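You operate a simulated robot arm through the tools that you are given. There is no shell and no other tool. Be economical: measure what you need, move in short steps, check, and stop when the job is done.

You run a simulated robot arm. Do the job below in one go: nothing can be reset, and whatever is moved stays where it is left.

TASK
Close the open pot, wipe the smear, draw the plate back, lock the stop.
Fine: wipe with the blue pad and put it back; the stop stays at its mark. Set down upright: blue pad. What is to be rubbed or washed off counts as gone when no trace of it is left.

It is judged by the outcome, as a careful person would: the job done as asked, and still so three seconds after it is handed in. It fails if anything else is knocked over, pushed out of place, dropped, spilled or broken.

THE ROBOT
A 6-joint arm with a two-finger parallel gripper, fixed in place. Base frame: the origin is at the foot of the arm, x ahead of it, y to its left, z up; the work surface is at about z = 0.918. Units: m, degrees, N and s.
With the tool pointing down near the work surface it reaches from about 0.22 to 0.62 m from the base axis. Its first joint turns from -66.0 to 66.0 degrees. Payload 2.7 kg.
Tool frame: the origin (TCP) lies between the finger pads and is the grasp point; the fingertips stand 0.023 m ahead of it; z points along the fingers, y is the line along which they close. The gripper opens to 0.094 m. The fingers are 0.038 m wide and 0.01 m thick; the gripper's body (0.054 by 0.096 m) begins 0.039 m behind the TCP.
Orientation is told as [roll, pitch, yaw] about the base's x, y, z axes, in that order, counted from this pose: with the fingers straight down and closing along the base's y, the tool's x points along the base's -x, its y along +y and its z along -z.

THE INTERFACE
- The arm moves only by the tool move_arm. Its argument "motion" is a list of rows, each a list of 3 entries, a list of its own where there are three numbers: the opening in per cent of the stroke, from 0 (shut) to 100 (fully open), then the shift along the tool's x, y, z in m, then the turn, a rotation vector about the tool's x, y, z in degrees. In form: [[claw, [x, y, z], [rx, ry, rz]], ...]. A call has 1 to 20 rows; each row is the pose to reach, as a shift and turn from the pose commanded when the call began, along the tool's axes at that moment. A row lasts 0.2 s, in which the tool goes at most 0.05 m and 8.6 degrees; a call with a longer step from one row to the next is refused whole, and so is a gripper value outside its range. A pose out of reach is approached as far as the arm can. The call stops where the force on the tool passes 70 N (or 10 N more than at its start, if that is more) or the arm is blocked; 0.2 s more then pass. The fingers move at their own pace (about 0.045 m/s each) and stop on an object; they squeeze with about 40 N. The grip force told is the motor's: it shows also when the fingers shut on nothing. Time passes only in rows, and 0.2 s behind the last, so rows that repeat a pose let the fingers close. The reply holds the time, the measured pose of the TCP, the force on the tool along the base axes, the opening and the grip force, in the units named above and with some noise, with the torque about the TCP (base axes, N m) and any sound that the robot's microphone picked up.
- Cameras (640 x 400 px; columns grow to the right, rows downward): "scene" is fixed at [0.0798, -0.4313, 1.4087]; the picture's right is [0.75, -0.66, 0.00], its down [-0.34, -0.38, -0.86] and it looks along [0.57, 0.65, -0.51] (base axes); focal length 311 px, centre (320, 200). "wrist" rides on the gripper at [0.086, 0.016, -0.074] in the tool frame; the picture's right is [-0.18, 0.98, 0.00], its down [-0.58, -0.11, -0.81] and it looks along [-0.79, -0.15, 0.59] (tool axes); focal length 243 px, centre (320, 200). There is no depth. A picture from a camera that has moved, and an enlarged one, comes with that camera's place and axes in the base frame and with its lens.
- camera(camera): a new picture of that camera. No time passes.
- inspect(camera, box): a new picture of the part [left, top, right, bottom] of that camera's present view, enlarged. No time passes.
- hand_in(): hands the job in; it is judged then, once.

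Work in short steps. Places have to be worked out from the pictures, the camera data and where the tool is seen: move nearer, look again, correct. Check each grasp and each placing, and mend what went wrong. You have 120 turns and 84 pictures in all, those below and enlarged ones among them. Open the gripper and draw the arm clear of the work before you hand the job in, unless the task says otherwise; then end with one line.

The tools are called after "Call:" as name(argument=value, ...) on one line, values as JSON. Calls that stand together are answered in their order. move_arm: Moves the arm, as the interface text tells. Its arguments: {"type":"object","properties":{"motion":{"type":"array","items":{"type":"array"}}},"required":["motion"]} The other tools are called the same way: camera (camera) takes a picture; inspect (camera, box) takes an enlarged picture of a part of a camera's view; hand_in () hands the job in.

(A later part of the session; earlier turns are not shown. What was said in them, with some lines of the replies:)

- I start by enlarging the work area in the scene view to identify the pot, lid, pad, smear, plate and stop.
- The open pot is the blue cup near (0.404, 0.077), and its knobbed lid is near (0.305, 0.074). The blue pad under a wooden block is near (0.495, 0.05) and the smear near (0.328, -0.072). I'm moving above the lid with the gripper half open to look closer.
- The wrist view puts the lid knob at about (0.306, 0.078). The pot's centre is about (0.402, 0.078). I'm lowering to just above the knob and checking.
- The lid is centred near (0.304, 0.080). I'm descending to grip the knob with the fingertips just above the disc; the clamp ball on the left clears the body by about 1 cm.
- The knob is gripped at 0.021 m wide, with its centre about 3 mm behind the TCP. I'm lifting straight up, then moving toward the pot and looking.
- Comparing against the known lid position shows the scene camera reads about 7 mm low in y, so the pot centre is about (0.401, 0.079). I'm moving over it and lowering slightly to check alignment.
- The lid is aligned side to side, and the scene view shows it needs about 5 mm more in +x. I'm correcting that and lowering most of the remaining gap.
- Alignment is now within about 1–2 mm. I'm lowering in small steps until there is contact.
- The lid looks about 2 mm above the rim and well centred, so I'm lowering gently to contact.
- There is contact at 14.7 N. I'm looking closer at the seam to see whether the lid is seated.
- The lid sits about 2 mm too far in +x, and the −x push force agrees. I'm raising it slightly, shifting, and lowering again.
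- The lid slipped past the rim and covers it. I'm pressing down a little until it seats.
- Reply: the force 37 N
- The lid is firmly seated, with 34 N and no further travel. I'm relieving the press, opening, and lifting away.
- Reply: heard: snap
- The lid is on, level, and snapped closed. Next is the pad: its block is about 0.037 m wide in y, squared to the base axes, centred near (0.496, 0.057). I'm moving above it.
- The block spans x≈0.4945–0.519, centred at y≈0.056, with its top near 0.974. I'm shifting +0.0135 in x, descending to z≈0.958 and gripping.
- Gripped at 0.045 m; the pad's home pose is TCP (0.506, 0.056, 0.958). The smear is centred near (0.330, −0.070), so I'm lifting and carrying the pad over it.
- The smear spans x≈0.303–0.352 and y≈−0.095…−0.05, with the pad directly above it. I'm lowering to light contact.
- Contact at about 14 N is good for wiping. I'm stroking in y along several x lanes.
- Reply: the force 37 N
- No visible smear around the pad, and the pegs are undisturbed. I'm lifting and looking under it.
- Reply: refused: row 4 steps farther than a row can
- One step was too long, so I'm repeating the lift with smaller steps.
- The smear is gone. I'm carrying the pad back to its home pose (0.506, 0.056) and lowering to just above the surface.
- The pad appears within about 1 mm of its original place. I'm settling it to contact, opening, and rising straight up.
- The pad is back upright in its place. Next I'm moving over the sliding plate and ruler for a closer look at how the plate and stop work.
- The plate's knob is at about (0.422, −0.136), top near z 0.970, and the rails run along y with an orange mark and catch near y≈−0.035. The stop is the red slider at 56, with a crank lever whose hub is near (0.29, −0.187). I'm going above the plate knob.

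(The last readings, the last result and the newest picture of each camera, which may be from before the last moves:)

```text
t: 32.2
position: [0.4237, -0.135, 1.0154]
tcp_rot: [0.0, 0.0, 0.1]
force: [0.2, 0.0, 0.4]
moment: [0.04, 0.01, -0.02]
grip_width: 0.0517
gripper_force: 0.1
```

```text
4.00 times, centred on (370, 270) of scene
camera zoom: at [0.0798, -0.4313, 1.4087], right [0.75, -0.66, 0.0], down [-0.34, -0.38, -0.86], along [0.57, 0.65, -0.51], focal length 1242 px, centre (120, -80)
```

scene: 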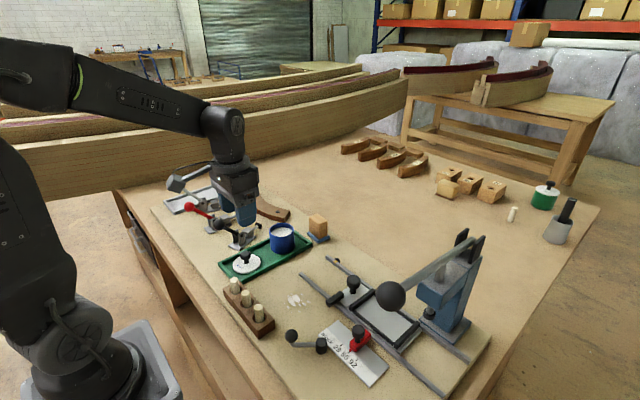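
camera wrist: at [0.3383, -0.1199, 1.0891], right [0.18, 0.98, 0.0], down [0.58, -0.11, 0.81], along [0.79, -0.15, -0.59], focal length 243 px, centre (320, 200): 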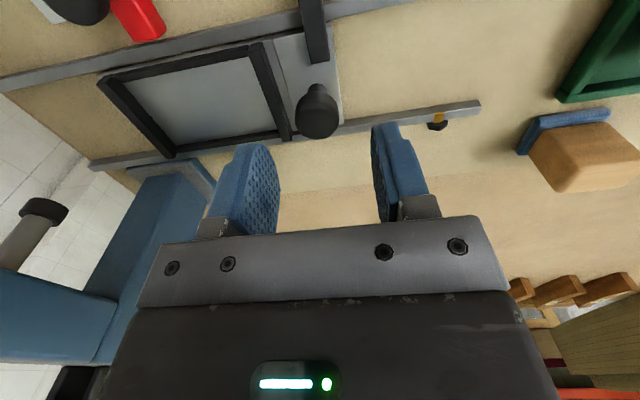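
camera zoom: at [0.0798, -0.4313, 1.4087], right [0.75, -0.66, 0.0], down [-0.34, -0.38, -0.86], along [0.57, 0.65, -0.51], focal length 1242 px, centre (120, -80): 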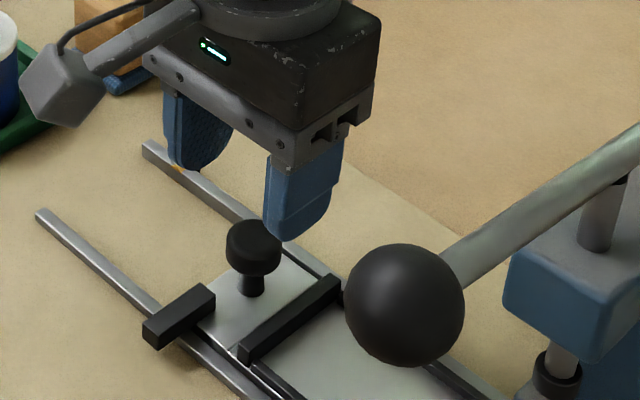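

The knob centre measures (0.422, −0.1375). I'm descending onto it and closing.

Call:
move_arm(motion=[[55, [0.001, -0.0025, 0.02], [0, 0, 0]], [55, [0.001, -0.0025, 0.04], [0, 0, 0]], [55, [0.001, -0.0025, 0.051], [0, 0, 0]], [55, [0.001, -0.0025, 0.051], [0, 0, 0]], [0, [0.001, -0.0025, 0.051], [0, 0, 0]], [0, [0.001, -0.0025, 0.051], [0, 0, 0]], [0, [0.001, -0.0025, 0.051], [0, 0, 0]]])

Call:
inspect(camera="scene", box=[290, 220, 450, 320])

```text
t: 33.8
position: [0.4252, -0.1376, 0.9628]
tcp_rot: [0.1, 0.0, 0.0]
force: [1.0, -0.7, -3.6]
moment: [0.02, -0.28, -0.03]
grip_width: 0.0278
gripper_force: 44.3
```

```text
4.00 times, centred on (370, 270) of scene
camera zoom: at [0.0798, -0.4313, 1.4087], right [0.75, -0.66, 0.0], down [-0.34, -0.38, -0.86], along [0.57, 0.65, -0.51], focal length 1242 px, centre (120, -80)
```

zoom: 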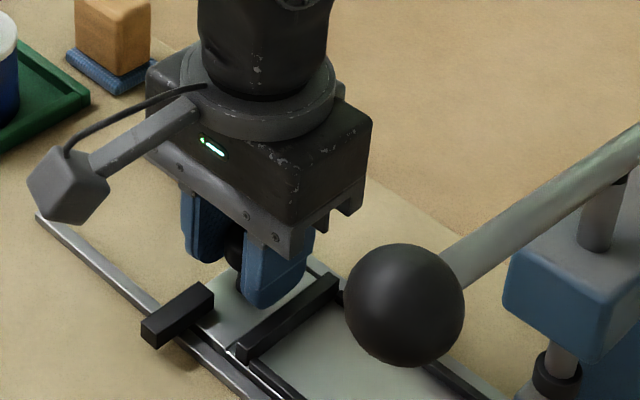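

Knob gripped. I'm drawing the plate gently along +y and watching the force.

Call:
move_arm(motion=[[0, [0, 0.005, 0], [0, 0, 0]], [0, [0, 0.01, 0], [0, 0, 0]], [0, [0, 0.018, 0], [0, 0, 0]], [0, [0, 0.026, 0], [0, 0, 0]], [0, [0, 0.034, 0], [0, 0, 0]], [0, [0, 0.034, 0], [0, 0, 0]]])

Call:
inspect(camera="scene", box=[290, 220, 450, 320])

```text
t: 35.2
position: [0.423, -0.1033, 0.962]
tcp_rot: [0.2, 0.0, 0.0]
force: [4.8, 0.3, -17.8]
moment: [0.0, 0.8, -0.06]
grip_width: 0.0273
gripper_force: 45.1
```

```text
4.00 times, centred on (370, 270) of scene
camera zoom: at [0.0802, -0.4314, 1.4087], right [0.75, -0.66, 0.0], down [-0.34, -0.38, -0.86], along [0.57, 0.65, -0.51], focal length 1242 px, centre (120, -80)
```

zoom: 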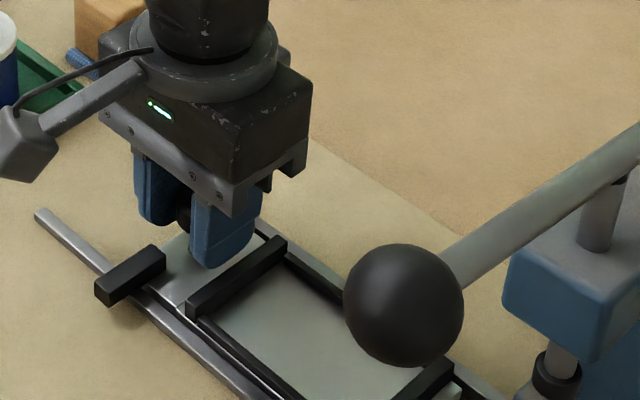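

The plate slides freely with the knob. The tool is being pulled down slightly, so I'm easing z and continuing in small steps.

Call:
move_arm(motion=[[0, [0, 0.006, 0.0015], [0, 0, 0]], [0, [0, 0.012, 0.0015], [0, 0, 0]], [0, [0, 0.018, 0.0015], [0, 0, 0]], [0, [0, 0.024, 0.0015], [0, 0, 0]], [0, [0, 0.03, 0.0015], [0, 0, 0]], [0, [0, 0.03, 0.0015], [0, 0, 0]]])

Call:
inspect(camera="scene", box=[290, 220, 450, 320])

Call:
camera(camera="wrist")

```text
t: 36.6
position: [0.4242, -0.0738, 0.9628]
tcp_rot: [-0.1, -0.1, -0.1]
force: [-7.7, 0.0, 11.8]
moment: [-0.04, 1.07, 0.03]
grip_width: 0.0274
gripper_force: 45.1
```

```text
4.00 times, centred on (370, 270) of scene
camera zoom: at [0.0795, -0.4313, 1.4088], right [0.75, -0.66, 0.0], down [-0.34, -0.38, -0.86], along [0.57, 0.65, -0.51], focal length 1242 px, centre (120, -80)
```

zoom: 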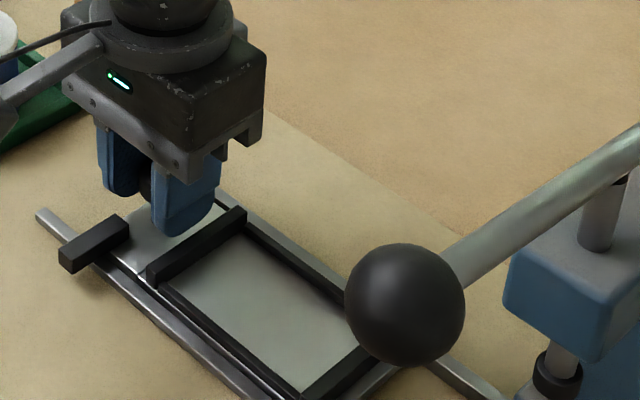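

```text
37 pictures are left
camera wrist: at [0.3383, -0.0578, 1.0365], right [0.18, 0.98, 0.0], down [0.58, -0.11, 0.81], along [0.79, -0.15, -0.59], focal length 243 px, centre (320, 200)
```

wrist: 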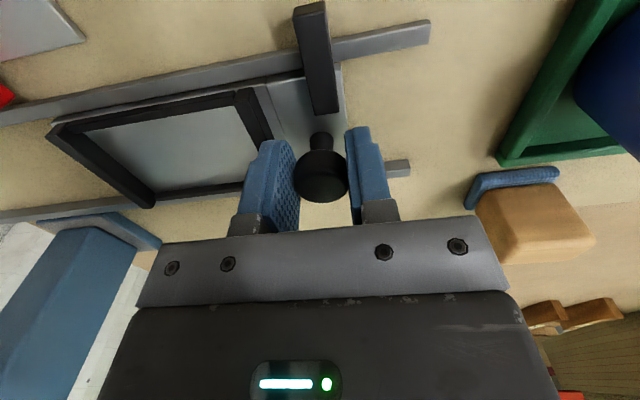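

The plate's front edge is near the orange mark, and there's no y resistance yet. I'm continuing in smaller steps until it meets the catch.

Call:
move_arm(motion=[[0, [0, 0.004, -0.0005], [0, 0, 0]], [0, [0, 0.008, -0.0005], [0, 0, 0]], [0, [0, 0.012, -0.0005], [0, 0, 0]], [0, [0, 0.016, -0.0005], [0, 0, 0]], [0, [0, 0.016, -0.0005], [0, 0, 0]]])

Call:
camera(camera="wrist")

```text
t: 37.8
position: [0.4238, -0.056, 0.9616]
tcp_rot: [0.0, 0.0, 0.1]
force: [-2.6, 0.1, 7.4]
moment: [-0.03, 0.63, -0.15]
grip_width: 0.0272
gripper_force: 44.9
```

```text
36 pictures are left
camera wrist: at [0.3384, -0.0412, 1.0365], right [0.18, 0.98, 0.0], down [0.58, -0.11, 0.81], along [0.79, -0.15, -0.59], focal length 243 px, centre (320, 200)
```

wrist: 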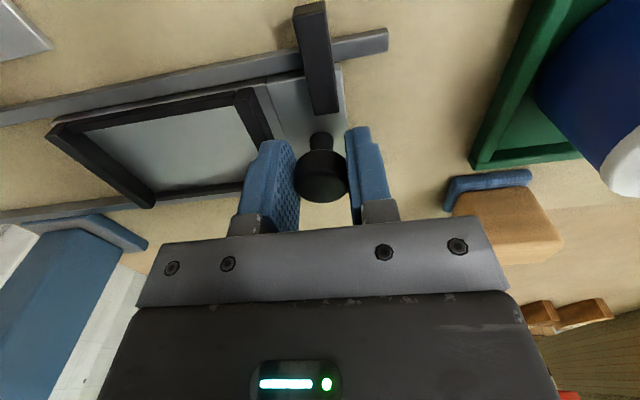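

The front edge appears to have reached or passed the orange band. I'm checking how the plate and catch relate before moving on.

Call:
inspect(camera="scene", box=[270, 210, 398, 290])

```text
5.00 times, centred on (334, 250) of scene
camera zoom: at [0.0796, -0.4313, 1.4088], right [0.75, -0.66, 0.0], down [-0.34, -0.38, -0.86], along [0.57, 0.65, -0.51], focal length 1553 px, centre (250, -50)
```

zoom: 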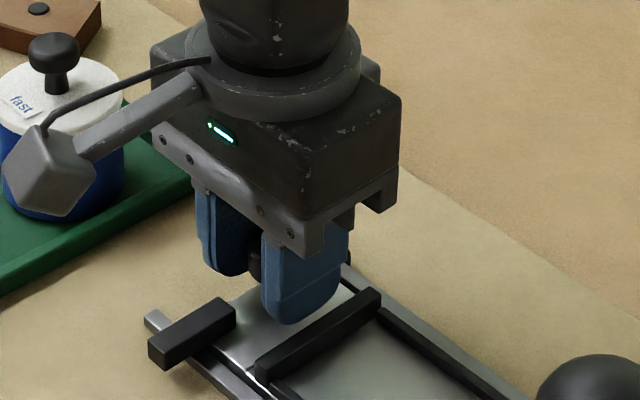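

The gripper hides the catch, so I'm releasing the knob and rising to see the exact relation.

Call:
move_arm(motion=[[30, [0, 0, 0], [0, 0, 0]], [50, [0, 0, 0], [0, 0, 0]], [55, [0, 0, 0], [0, 0, 0]], [55, [0, 0, -0.03], [0, 0, 0]], [55, [0.02, 0, -0.07], [0, 0, 0]], [55, [0.05, 0, -0.1], [0, 0, 0]], [55, [0.05, 0, -0.1], [0, 0, 0]]])

Call:
inspect(camera="wrist", box=[220, 0, 440, 137])

Call:
inspect(camera="scene", box=[290, 235, 386, 295])

```text
t: 39.4
position: [0.3738, -0.059, 1.0634]
tcp_rot: [-0.1, -0.1, 0.0]
force: [-0.4, -0.1, -0.7]
moment: [-0.01, -0.02, -0.05]
grip_width: 0.0517
gripper_force: 0.1
```

```text
2.91 times, centred on (330, 68) of wrist
camera zoom: at [0.2885, -0.0436, 1.1372], right [0.18, 0.98, 0.0], down [0.58, -0.11, 0.81], along [0.79, -0.15, -0.59], focal length 706 px, centre (291, 582)
```

zoom: 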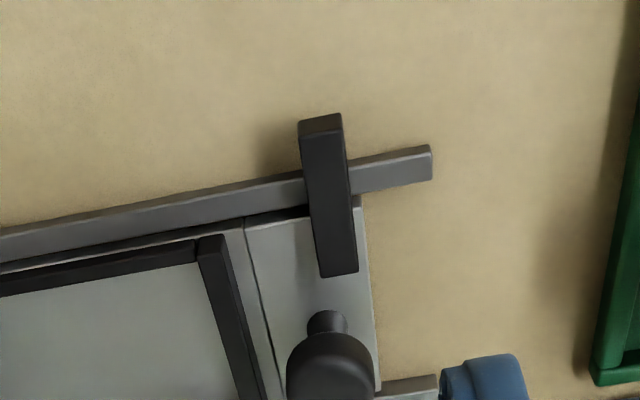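

```text
6.67 times, centred on (338, 265) of scene
camera zoom: at [0.0797, -0.4313, 1.4087], right [0.75, -0.66, 0.0], down [-0.34, -0.38, -0.86], along [0.57, 0.65, -0.51], focal length 2070 px, centre (200, -233)
```

zoom: 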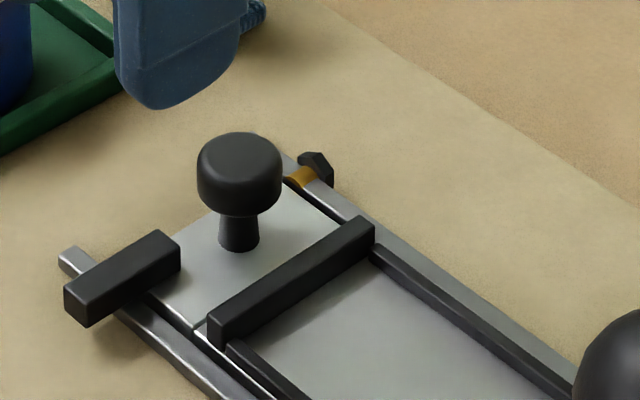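

The front edge is very close to the orange mark. I'm zooming in on it.

Call:
inspect(camera="scene", box=[312, 250, 352, 275])

Call:
camera(camera="wrist")

```text
16.00 times, centred on (332, 262) of scene
camera zoom: at [0.0797, -0.4313, 1.4087], right [0.75, -0.66, 0.0], down [-0.34, -0.38, -0.86], along [0.57, 0.65, -0.51], focal length 4969 px, centre (128, -800)
```

zoom: 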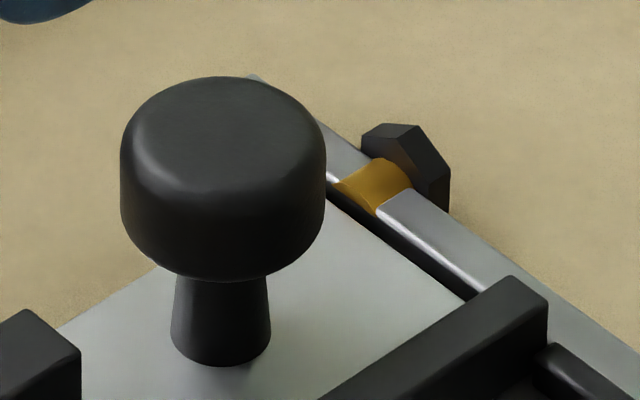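

```text
31 pictures are left
camera wrist: at [0.2885, -0.0436, 1.1372], right [0.18, 0.98, 0.0], down [0.58, -0.11, 0.81], along [0.79, -0.15, -0.59], focal length 243 px, centre (320, 200)
```

wrist: 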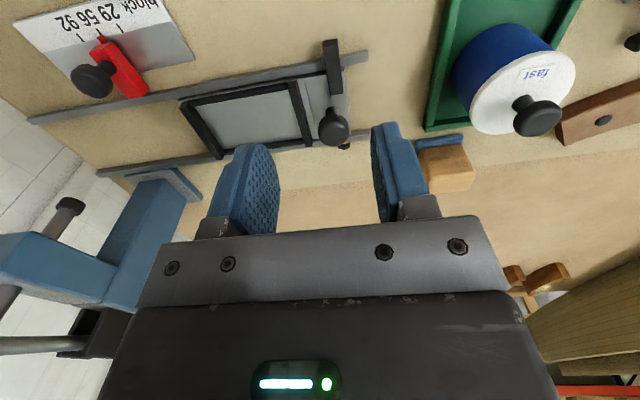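

The front edge is past the mark with no click or end stop felt yet. I'm regripping the knob to continue gently, watching for a catch or end stop.

Call:
move_arm(motion=[[55, [-0.03, 0, 0.03], [0, 0, 0]], [55, [-0.05, 0.001, 0.07], [0, 0, 0]], [55, [-0.05, 0.001, 0.1], [0, 0, 0]], [55, [-0.05, 0.001, 0.1], [0, 0, 0]], [0, [-0.05, 0.001, 0.1], [0, 0, 0]], [0, [-0.05, 0.001, 0.1], [0, 0, 0]], [0, [-0.05, 0.001, 0.1], [0, 0, 0]], [0, [-0.05, 0.004, 0.1], [0, 0, 0]], [0, [-0.05, 0.007, 0.1], [0, 0, 0]], [0, [-0.05, 0.01, 0.1], [0, 0, 0]], [0, [-0.05, 0.01, 0.1], [0, 0, 0]]])

```text
t: 41.8
position: [0.4239, -0.0457, 0.9628]
tcp_rot: [0.0, -0.1, 0.0]
force: [4.0, -1.1, 1.0]
moment: [-0.06, 0.52, -0.03]
grip_width: 0.0273
gripper_force: 44.9
```

Still free, so I'm continuing with 2 mm steps.

Call:
move_arm(motion=[[0, [0, 0.002, 0], [0, 0, 0]], [0, [0, 0.004, 0], [0, 0, 0]], [0, [0, 0.006, 0], [0, 0, 0]], [0, [0, 0.008, 0], [0, 0, 0]], [0, [0, 0.01, 0], [0, 0, 0]], [0, [0, 0.01, 0], [0, 0, 0]]])

Call:
inspect(camera="scene", box=[280, 230, 360, 280])

```text
t: 43.2
position: [0.4245, -0.0393, 0.9629]
tcp_rot: [-0.1, -0.1, -0.1]
force: [8.2, -9.4, -4.6]
moment: [-0.18, -0.22, -0.01]
grip_width: 0.0274
gripper_force: 45.0
```

```text
8.00 times, centred on (320, 255) of scene
camera zoom: at [0.08, -0.4316, 1.4086], right [0.75, -0.66, 0.0], down [-0.34, -0.38, -0.86], along [0.57, 0.65, -0.51], focal length 2484 px, centre (320, -240)
```

zoom: 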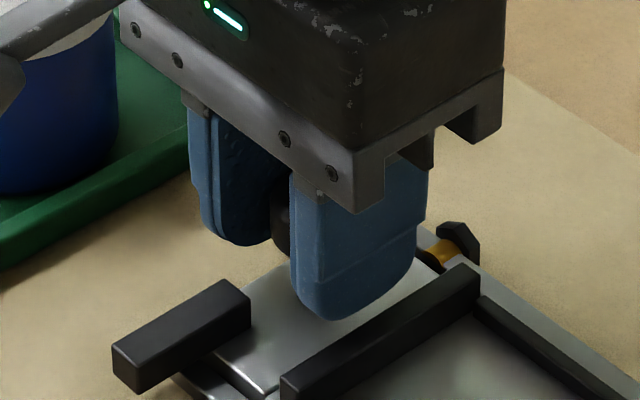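

Resistance of about 9 N appears at y≈−0.039; the black frame bar is now near the orange catch. I'm pulling a bit more to tell an end stop from a catch.

Call:
move_arm(motion=[[0, [0, 0.0015, 0], [0, 0, 0]], [0, [0, 0.003, 0], [0, 0, 0]], [0, [0, 0.003, 0], [0, 0, 0]]])

```text
t: 44.0
position: [0.4241, -0.0378, 0.9632]
tcp_rot: [-0.2, 0.0, -0.1]
force: [3.0, -38.2, -4.8]
moment: [-0.44, -0.91, -0.25]
grip_width: 0.0273
gripper_force: 45.3
```

It's now 38 N with almost no movement. I'm giving one more small pull to see whether it snaps past or stays blocked.

Call:
move_arm(motion=[[0, [0, 0.001, 0], [0, 0, 0]], [0, [0, 0.002, 0], [0, 0, 0]], [0, [0, 0.002, 0], [0, 0, 0]]])

Call:
inspect(camera="scene", box=[280, 230, 360, 280])

```text
t: 44.8
position: [0.4258, -0.0372, 0.9625]
tcp_rot: [-0.2, 0.1, -0.2]
force: [5.3, -51.4, -15.0]
moment: [-0.57, -0.73, -0.22]
grip_width: 0.0273
gripper_force: 45.4
```

```text
8.00 times, centred on (320, 255) of scene
camera zoom: at [0.0801, -0.4327, 1.4083], right [0.75, -0.66, 0.0], down [-0.34, -0.38, -0.86], along [0.57, 0.65, -0.51], focal length 2484 px, centre (320, -240)
```

zoom: 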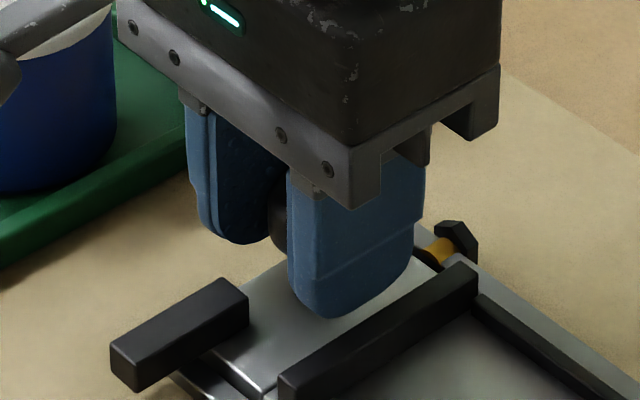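

It is firmly at its end stop, so the plate is fully drawn back. I'm relaxing the pull, releasing, and rising.

Call:
move_arm(motion=[[0, [0, -0.005, 0], [0, 0, 0]], [0, [0, -0.0065, 0], [0, 0, 0]], [30, [0, -0.0065, 0], [0, 0, 0]], [55, [0, -0.0065, 0], [0, 0, 0]], [55, [0, -0.0065, 0], [0, 0, 0]], [55, [0, -0.0065, -0.03], [0, 0, 0]], [55, [0.02, -0.02, -0.07], [0, 0, 0]], [55, [0.05, -0.04, -0.1], [0, 0, 0]], [55, [0.08, -0.06, -0.13], [0, 0, 0]], [55, [0.1, -0.08, -0.14], [0, 0, 0]], [55, [0.1, -0.08, -0.14], [0, 0, 0]]])

Call:
camera(camera="wrist")

Call:
camera(camera="scene")

```text
t: 47.2
position: [0.3245, -0.1126, 1.1026]
tcp_rot: [0.0, 0.0, 0.0]
force: [0.4, 0.0, 0.6]
moment: [-0.02, -0.03, -0.06]
grip_width: 0.0517
gripper_force: 0.1
```

```text
28 pictures are left
camera wrist: at [0.2384, -0.0974, 1.1771], right [0.18, 0.98, 0.0], down [0.58, -0.11, 0.81], along [0.79, -0.15, -0.59], focal length 243 px, centre (320, 200)
```

wrist: 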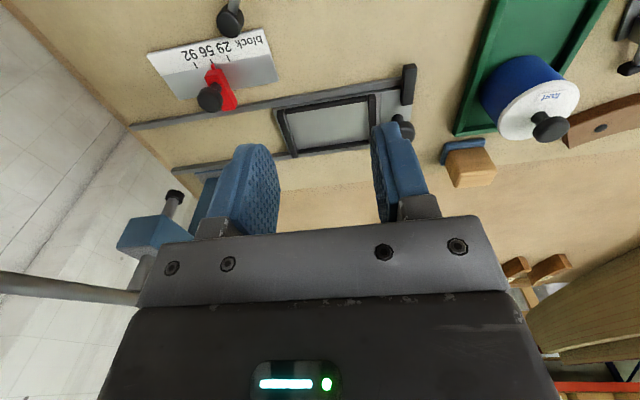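

```text
27 pictures are left
```

scene: 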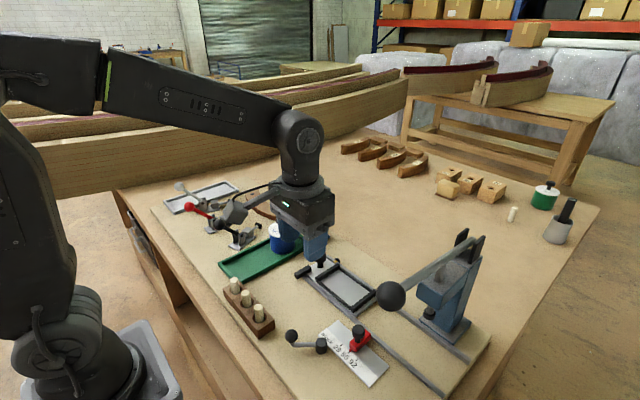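

The plate is at its end with everything else intact. Now the lever: hub ≈(0.293, −0.183), ball ≈(0.258, −0.150). I'll grip the ball with the closing line tangent to its arc, so I'm yawing the tool 45° and moving above the ball.

Call:
move_arm(motion=[[55, [0.011, -0.006, 0], [0, 0, 7.5]], [55, [0.022, -0.0125, 0], [0, 0, 15]], [55, [0.033, -0.0187, 0], [0, 0, 22.5]], [55, [0.044, -0.025, 0], [0, 0, 30]], [55, [0.055, -0.031, 0.02], [0, 0, 37.5]], [55, [0.0665, -0.0374, 0.05], [0, 0, 45]], [55, [0.0665, -0.0374, 0.05], [0, 0, 45]]])

Call:
camera(camera="wrist")

Call:
inspect(camera="scene", box=[210, 260, 402, 380])

```text
t: 48.8
position: [0.256, -0.1493, 1.0513]
tcp_rot: [0.3, 0.0, -45.1]
force: [0.9, 0.1, 0.1]
moment: [-0.01, 0.0, 0.01]
grip_width: 0.0517
gripper_force: 0.1
```

```text
26 pictures are left
camera wrist: at [0.2081, -0.0775, 1.1255], right [0.83, 0.56, 0.0], down [0.33, -0.49, 0.81], along [0.46, -0.67, -0.59], focal length 243 px, centre (320, 200)
```

wrist: 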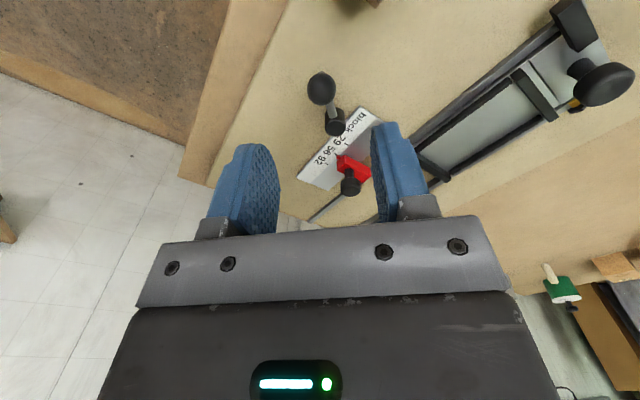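

```text
3.33 times, centred on (306, 320) of scene
camera zoom: at [0.0798, -0.4313, 1.4087], right [0.75, -0.66, 0.0], down [-0.34, -0.38, -0.86], along [0.57, 0.65, -0.51], focal length 1035 px, centre (367, -200)
```

zoom: 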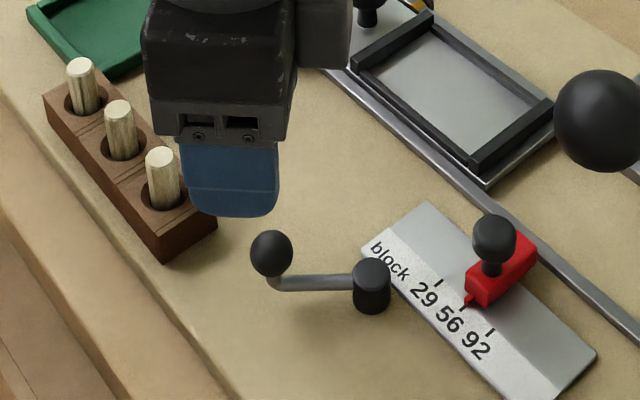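

The ball is at about (0.259, −0.152, 0.965), right under the tool. I'm shifting slightly, descending and gripping it.

Call:
move_arm(motion=[[55, [-0.004, 0, 0.03], [0, 0, 0]], [55, [-0.004, 0, 0.06], [0, 0, 0]], [55, [-0.004, 0, 0.085], [0, 0, 0]], [55, [-0.004, 0, 0.085], [0, 0, 0]]])

Call:
inspect(camera="scene", box=[230, 280, 358, 360])

Call:
camera(camera="wrist")

```text
t: 49.8
position: [0.2587, -0.1545, 0.9666]
tcp_rot: [0.1, 0.0, -45.0]
force: [0.4, -0.2, 0.9]
moment: [-0.02, -0.01, 0.01]
grip_width: 0.0519
gripper_force: 0.0
```

```text
5.00 times, centred on (294, 320) of scene
camera zoom: at [0.0798, -0.4313, 1.4087], right [0.75, -0.66, 0.0], down [-0.34, -0.38, -0.86], along [0.57, 0.65, -0.51], focal length 1553 px, centre (450, -400)
```

zoom: 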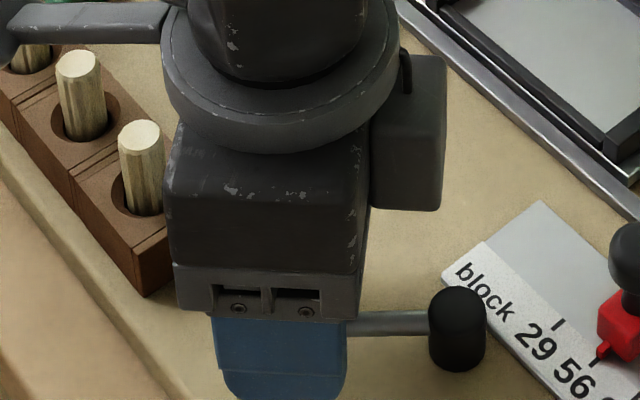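

```text
23 pictures are left
camera wrist: at [0.2111, -0.0817, 1.0408], right [0.82, 0.57, 0.0], down [0.33, -0.49, 0.81], along [0.46, -0.66, -0.59], focal length 243 px, centre (320, 200)
```

wrist: 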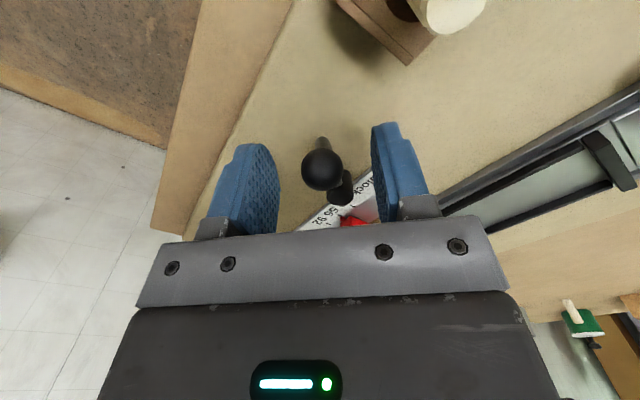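

The ball is between the pads. I'm closing and testing a small clockwise (tightening) turn about the hub, watching force.

Call:
move_arm(motion=[[0, [0, 0, 0], [0, 0, 0]], [0, [0, 0, 0], [0, 0, 0]], [0, [0, 0, 0], [0, 0, 0]], [0, [0, 0, 0], [0, 0, 0]], [0, [0.0007, 0.0054, 0], [0, 0, 8]], [0, [0.0007, 0.0054, 0], [0, 0, 8]]])

Call:
inspect(camera="scene", box=[250, 290, 410, 390])

```text
t: 51.2
position: [0.2622, -0.1514, 0.9673]
tcp_rot: [-0.1, -0.1, -53.1]
force: [-27.6, -42.0, 7.5]
moment: [-0.56, 0.28, -0.1]
grip_width: 0.021
gripper_force: 45.7
```

```text
4.00 times, centred on (330, 340) of scene
camera zoom: at [0.0789, -0.4325, 1.4084], right [0.75, -0.66, 0.0], down [-0.34, -0.38, -0.86], along [0.57, 0.65, -0.51], focal length 1242 px, centre (280, -360)
```

zoom: 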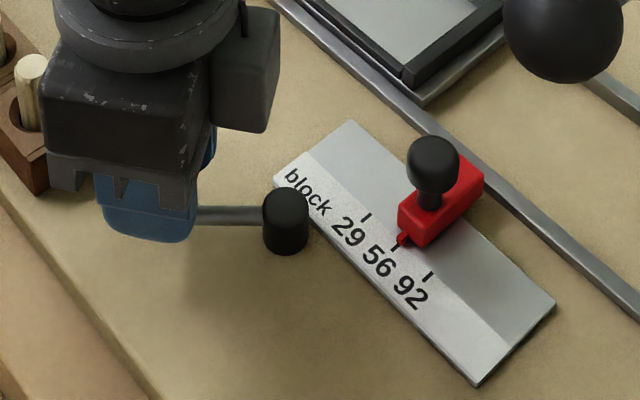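

Clockwise meets a firm ~50 N stop with almost no motion, so that side looks like the end. I'm going back and testing counter-clockwise.

Call:
move_arm(motion=[[0, [-0.0015, -0.0053, 0], [0, 0, -8]], [0, [-0.0037, -0.0103, 0], [0, 0, -16]], [0, [-0.0037, -0.0103, 0], [0, 0, -16]]])

```text
t: 52.0
position: [0.2579, -0.1563, 0.9666]
tcp_rot: [0.1, 0.1, -36.8]
force: [-3.6, 9.4, -4.0]
moment: [0.08, -0.15, 0.2]
grip_width: 0.0211
gripper_force: 44.8
```

Moving the other way the resistance is only about 10 N. I'm continuing counter-clockwise in steps.

Call:
move_arm(motion=[[0, [-0.0015, -0.0053, 0], [0, 0, -8]], [0, [-0.0037, -0.0103, 0], [0, 0, -16]], [0, [-0.0037, -0.0103, 0], [0, 0, -16]]])

Call:
inspect(camera="scene", box=[250, 290, 410, 390])

```text
t: 52.8
position: [0.2523, -0.1675, 0.967]
tcp_rot: [0.1, 0.2, -20.9]
force: [-17.7, 3.7, -4.3]
moment: [0.14, 0.37, -0.19]
grip_width: 0.0211
gripper_force: 44.5
```

```text
4.00 times, centred on (330, 340) of scene
camera zoom: at [0.0793, -0.4312, 1.4088], right [0.75, -0.66, 0.0], down [-0.34, -0.38, -0.86], along [0.57, 0.65, -0.51], focal length 1242 px, centre (280, -360)
```

zoom: 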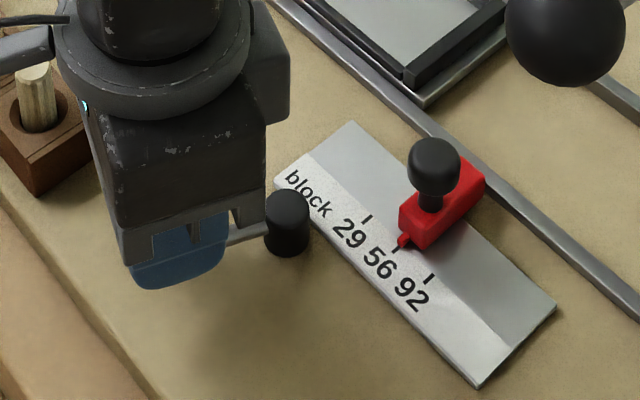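

The lever turns counter-clockwise; the motion fits a hub at about (0.295, −0.182) with radius 0.045. I'm continuing with the corrected arc.

Call:
move_arm(motion=[[0, [0.0008, -0.0062, 0], [0, 0, -8]], [0, [-0.0006, -0.0123, 0], [0, 0, -16]], [0, [-0.003, -0.0182, 0], [0, 0, -24]], [0, [-0.003, -0.0182, 0], [0, 0, -24]]])

```text
t: 53.8
position: [0.2481, -0.1853, 0.9661]
tcp_rot: [0.2, 0.1, 3.1]
force: [-22.4, -1.2, -4.0]
moment: [0.0, -0.24, -0.1]
grip_width: 0.021
gripper_force: 44.5
```

Rotation continues smoothly with a small radial load. I'm offsetting outward 2 mm and continuing.

Call:
move_arm(motion=[[0, [0.0013, -0.0062, 0], [0, 0, -8]], [0, [-0.0001, -0.0123, 0], [0, 0, -16]], [0, [-0.0025, -0.0182, 0], [0, 0, -24]], [0, [-0.0025, -0.0182, 0], [0, 0, -24]]])

Call:
inspect(camera="scene", box=[250, 290, 410, 390])

```text
t: 54.8
position: [0.2521, -0.2029, 0.9668]
tcp_rot: [0.2, 0.0, 27.1]
force: [-19.6, -9.3, -9.4]
moment: [0.03, -0.17, -0.12]
grip_width: 0.0209
gripper_force: 45.3
```

```text
4.00 times, centred on (330, 340) of scene
camera zoom: at [0.0793, -0.4316, 1.4087], right [0.75, -0.66, 0.0], down [-0.34, -0.38, -0.86], along [0.57, 0.65, -0.51], focal length 1242 px, centre (280, -360)
```

zoom: 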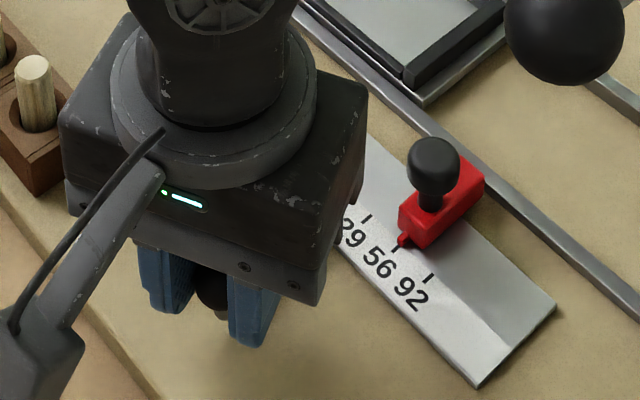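

The stop still sits at 56 and the lever keeps turning easily. I'm continuing counter-clockwise.

Call:
move_arm(motion=[[0, [0.0013, -0.0058, 0], [0, 0, -8]], [0, [0.0002, -0.0115, 0], [0, 0, -16]], [0, [-0.002, -0.017, 0], [0, 0, -24]], [0, [-0.002, -0.017, 0], [0, 0, -24]]])

```text
t: 55.8
position: [0.2622, -0.2184, 0.9681]
tcp_rot: [0.2, 0.1, 51.2]
force: [-27.1, -20.4, -12.4]
moment: [-0.22, 0.31, 0.04]
grip_width: 0.0209
gripper_force: 45.1
```

Radial load is growing a little, so I'm offsetting further outward and slightly down and continuing.

Call:
move_arm(motion=[[0, [0.0025, -0.0056, 0.001], [0, 0, -8]], [0, [0.0015, -0.0112, 0.001], [0, 0, -16]], [0, [-0.0005, -0.0165, 0.001], [0, 0, -24]], [0, [-0.0005, -0.0165, 0.001], [0, 0, -24]]])

Call:
inspect(camera="scene", box=[250, 290, 410, 390])

```text
t: 56.5
position: [0.2632, -0.217, 0.9629]
tcp_rot: [2.5, -0.9, 69.3]
force: [-17.1, 15.6, 19.5]
moment: [0.6, 0.16, 0.12]
grip_width: 0.0214
gripper_force: 45.1
stopped in row 3: the force on the tool passed its limit at 74 N (the readings are from after the stop); the commanded pose is now the measured one
```

```text
4.00 times, centred on (330, 340) of scene
camera zoom: at [0.0792, -0.4308, 1.409], right [0.75, -0.66, 0.0], down [-0.34, -0.38, -0.86], along [0.57, 0.65, -0.51], focal length 1242 px, centre (280, -360)
```

zoom: 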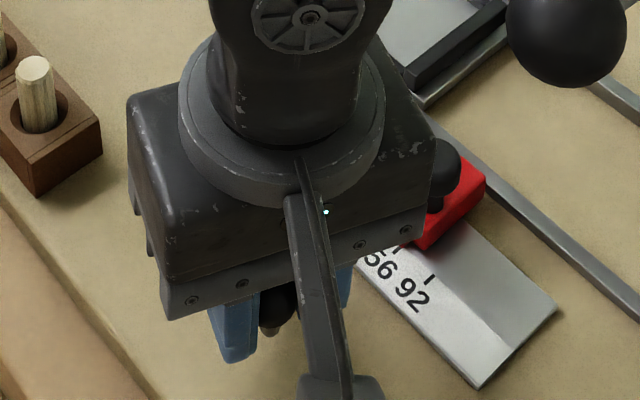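

It hit a firm stop at about 90° from the start, so the lever is fully over. I'm opening the gripper, rising straight up, and checking the lever and stop.

Call:
move_arm(motion=[[0, [0, 0, 0], [0, 0, 0]], [30, [0, 0, 0], [0, 0, 0]], [50, [0, 0, 0], [0, 0, 0]], [50, [0, 0, 0], [0, 0, 0]], [50, [0, 0, -0.03], [0, 0, 0]], [50, [0, 0, -0.07], [0, 0, 0]], [50, [0, 0, -0.11], [0, 0, 0]], [50, [0.0, 0, -0.15], [0, 0, 0]], [50, [0.0, 0, -0.15], [0, 0, 0]]])

Call:
inspect(camera="scene", box=[250, 290, 410, 390])

```text
t: 58.5
position: [0.2698, -0.2234, 1.1161]
tcp_rot: [2.0, -0.8, 69.4]
force: [-0.4, -0.5, 1.1]
moment: [-0.01, -0.01, 0.03]
grip_width: 0.0473
gripper_force: 0.0
```

```text
4.00 times, centred on (330, 340) of scene
camera zoom: at [0.0798, -0.4313, 1.4087], right [0.75, -0.66, 0.0], down [-0.34, -0.38, -0.86], along [0.57, 0.65, -0.51], focal length 1242 px, centre (280, -360)
```

zoom: 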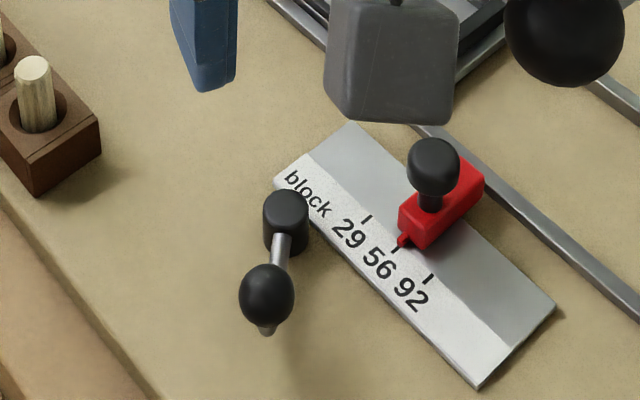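

The lever has swung about 90° and the stop still points at 56. To be sure the lever is truly at its end, I'll straighten the tool and push-test it with closed fingers from its clockwise side.

Call:
move_arm(motion=[[0, [-0.0045, 0.014, 0], [0, 0.7, 6]], [0, [-0.009, 0.028, 0], [0, 1.4, 12]], [0, [-0.0133, 0.0425, 0], [0, 2.1, 18]], [0, [-0.0133, 0.0425, 0.04], [0, 2.1, 18]], [0, [-0.0133, 0.0425, 0.05], [0, 2.1, 18]], [0, [-0.0133, 0.0425, 0.05], [0, 2.1, 18]]])

Call:
camera(camera="wrist")

```text
t: 59.9
position: [0.2337, -0.1948, 1.0655]
tcp_rot: [1.8, 2.1, 51.4]
force: [-0.4, 0.2, 0.4]
moment: [0.04, 0.02, 0.01]
grip_width: 0.0001
gripper_force: 39.4
```

```text
17 pictures are left
camera wrist: at [0.1706, -0.2524, 1.1435], right [-0.65, 0.76, 0.02], down [0.49, 0.39, 0.78], along [0.58, 0.52, -0.62], focal length 243 px, centre (320, 200)
```

wrist: 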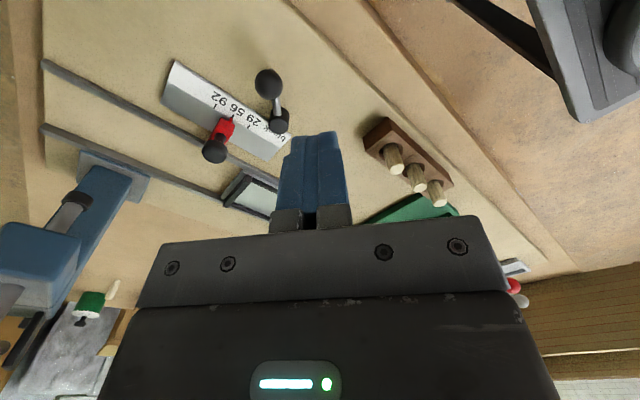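

The lever ball is at about (0.257, −0.219). I'm correcting the tilt, lowering beside it, and approaching gently.

Call:
move_arm(motion=[[0, [0, 0, 0.03], [1.8, -2.1, 0]], [0, [0, 0, 0.065], [1.8, -2.1, 0]], [0, [0, 0, 0.0975], [1.8, -2.1, 0]], [0, [0, -0.005, 0.0975], [1.8, -2.1, 0]], [0, [0, -0.01, 0.0975], [1.8, -2.1, 0]], [0, [0, -0.01, 0.0975], [1.8, -2.1, 0]]])

Call:
inspect(camera="scene", box=[250, 290, 410, 390])

```text
t: 61.3
position: [0.236, -0.2021, 0.9688]
tcp_rot: [0.0, -0.1, 51.3]
force: [0.5, 0.0, -0.3]
moment: [-0.01, -0.01, -0.01]
grip_width: 0.0001
gripper_force: 40.0
```

```text
4.00 times, centred on (330, 340) of scene
camera zoom: at [0.0798, -0.4313, 1.4087], right [0.75, -0.66, 0.0], down [-0.34, -0.38, -0.86], along [0.57, 0.65, -0.51], focal length 1242 px, centre (280, -360)
```

zoom: 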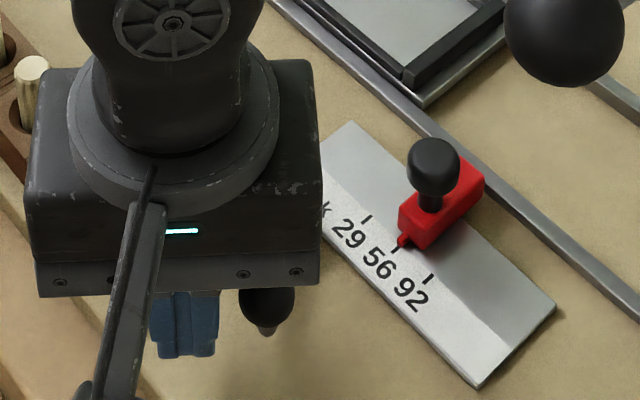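

The fingers are about 8 mm from the ball, with no contact. I'm pushing until contact and a few mm more.

Call:
move_arm(motion=[[0, [0, -0.003, 0], [0, 0, 0]], [0, [0, -0.006, 0], [0, 0, 0]], [0, [0, -0.008, 0], [0, 0, 0]], [0, [0, -0.01, 0], [0, 0, 0]], [0, [0, -0.01, 0], [0, 0, 0]]])

```text
t: 62.5
position: [0.2444, -0.2078, 0.9687]
tcp_rot: [0.0, -0.1, 51.3]
force: [-0.3, 0.9, 0.3]
moment: [0.02, -0.01, 0.02]
grip_width: 0.0003
gripper_force: 39.8
```

No contact yet, so I'm continuing in small steps.

Call:
move_arm(motion=[[0, [0, -0.0015, 0], [0, 0, 0]], [0, [0, -0.003, 0], [0, 0, 0]], [0, [0, -0.0045, 0], [0, 0, 0]], [0, [0, -0.006, 0], [0, 0, 0]], [0, [0, -0.006, 0], [0, 0, 0]]])

Call:
inspect(camera="scene", box=[250, 290, 410, 390])

```text
t: 63.7
position: [0.2457, -0.2097, 0.9653]
tcp_rot: [0.8, 0.0, 51.3]
force: [-30.9, 22.2, 25.1]
moment: [0.17, 0.1, 0.06]
grip_width: 0.0
gripper_force: 40.4
```

```text
4.00 times, centred on (330, 340) of scene
camera zoom: at [0.0787, -0.4305, 1.4091], right [0.75, -0.66, 0.0], down [-0.34, -0.38, -0.86], along [0.57, 0.65, -0.51], focal length 1242 px, centre (280, -360)
```

zoom: 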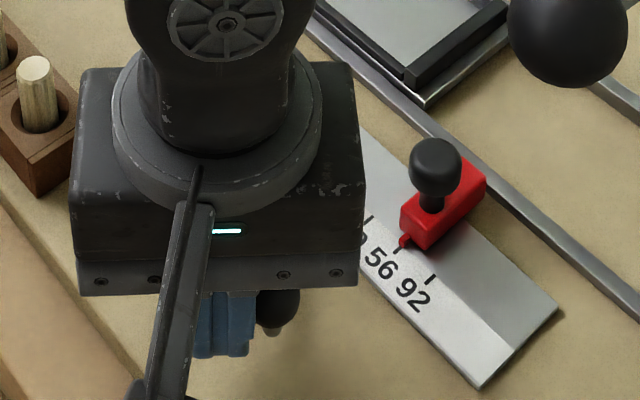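

38 N with essentially no movement confirms the lever is at its end stop. I'm backing off, lifting, and drawing the arm clear while opening the gripper.

Call:
move_arm(motion=[[0, [0, 0.006, 0], [0, 0, 0]], [0, [0, 0.016, 0], [0, 0, 0]], [0, [0, 0.016, -0.04], [0, 0, 0]], [0, [0, 0.016, -0.08], [0, 0, 0]], [50, [0, 0.016, -0.12], [0, 0, 0]], [50, [0, 0.016, -0.16], [0, 0, 7.5]], [50, [0, 0.016, -0.2], [0, 0, 15]], [50, [0, 0.016, -0.23], [0, 0, 22.5]], [50, [0, 0.03, -0.25], [0, 0, 30]], [50, [0, 0.05, -0.25], [0, 0, 37.5]], [50, [0, 0.08, -0.25], [0, 0, 45]], [50, [0, 0.11, -0.25], [0, 0, 51]], [50, [0, 0.11, -0.25], [0, 0, 51]]])

Call:
camera(camera="scene")

Call:
inspect(camera="scene", box=[190, 200, 382, 320])

Call:
inspect(camera="scene", box=[260, 250, 452, 370])

```text
t: 66.5
position: [0.1624, -0.1421, 1.217]
tcp_rot: [0.1, 0.1, 0.3]
force: [-0.5, -0.2, -0.9]
moment: [-0.02, -0.01, 0.01]
grip_width: 0.0469
gripper_force: 0.1
```

```text
14 pictures are left
```

scene: 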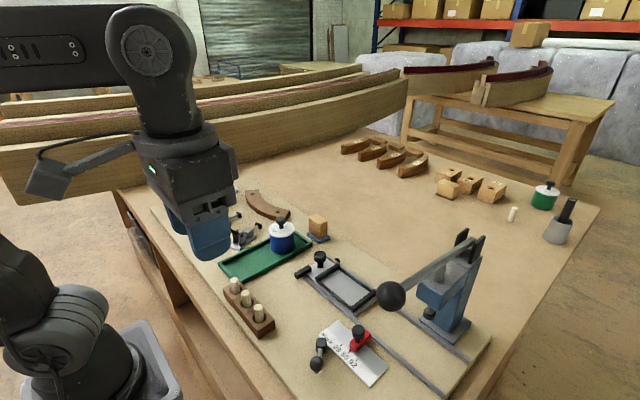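

```text
3.33 times, centred on (286, 260) of scene
camera zoom: at [0.0798, -0.4313, 1.4087], right [0.75, -0.66, 0.0], down [-0.34, -0.38, -0.86], along [0.57, 0.65, -0.51], focal length 1035 px, centre (433, 0)
```

zoom: 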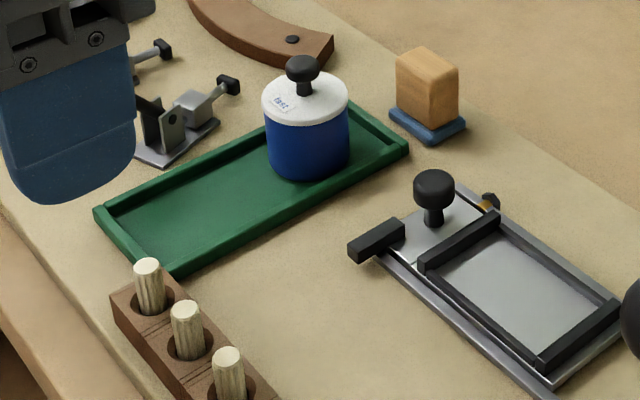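

```text
3.33 times, centred on (356, 310) of scene
camera zoom: at [0.0798, -0.4313, 1.4087], right [0.75, -0.66, 0.0], down [-0.34, -0.38, -0.86], along [0.57, 0.65, -0.51], focal length 1035 px, centre (200, -167)
```

zoom: 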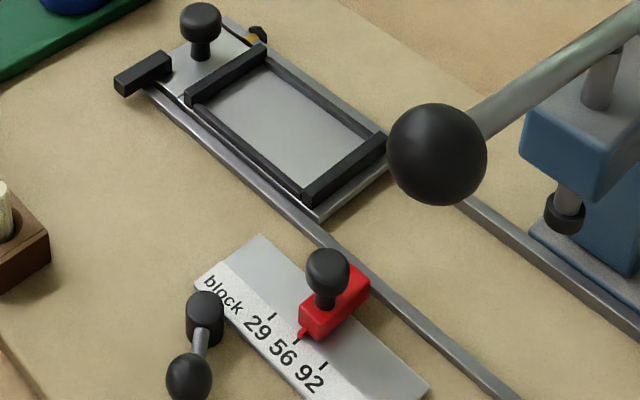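

The pot is closed, the smear gone, the pad home and upright, the plate fully back, and the lever over with the stop still at 56. The arm is clear with the gripper open, so I'm handing in.

Call:
hand_in()

```text
The job is handed in.
```

The job is handed in: the pot is closed, the smear is wiped off, the blue pad is back upright, the plate is drawn back to its end stop, and the stop is locked at 56.
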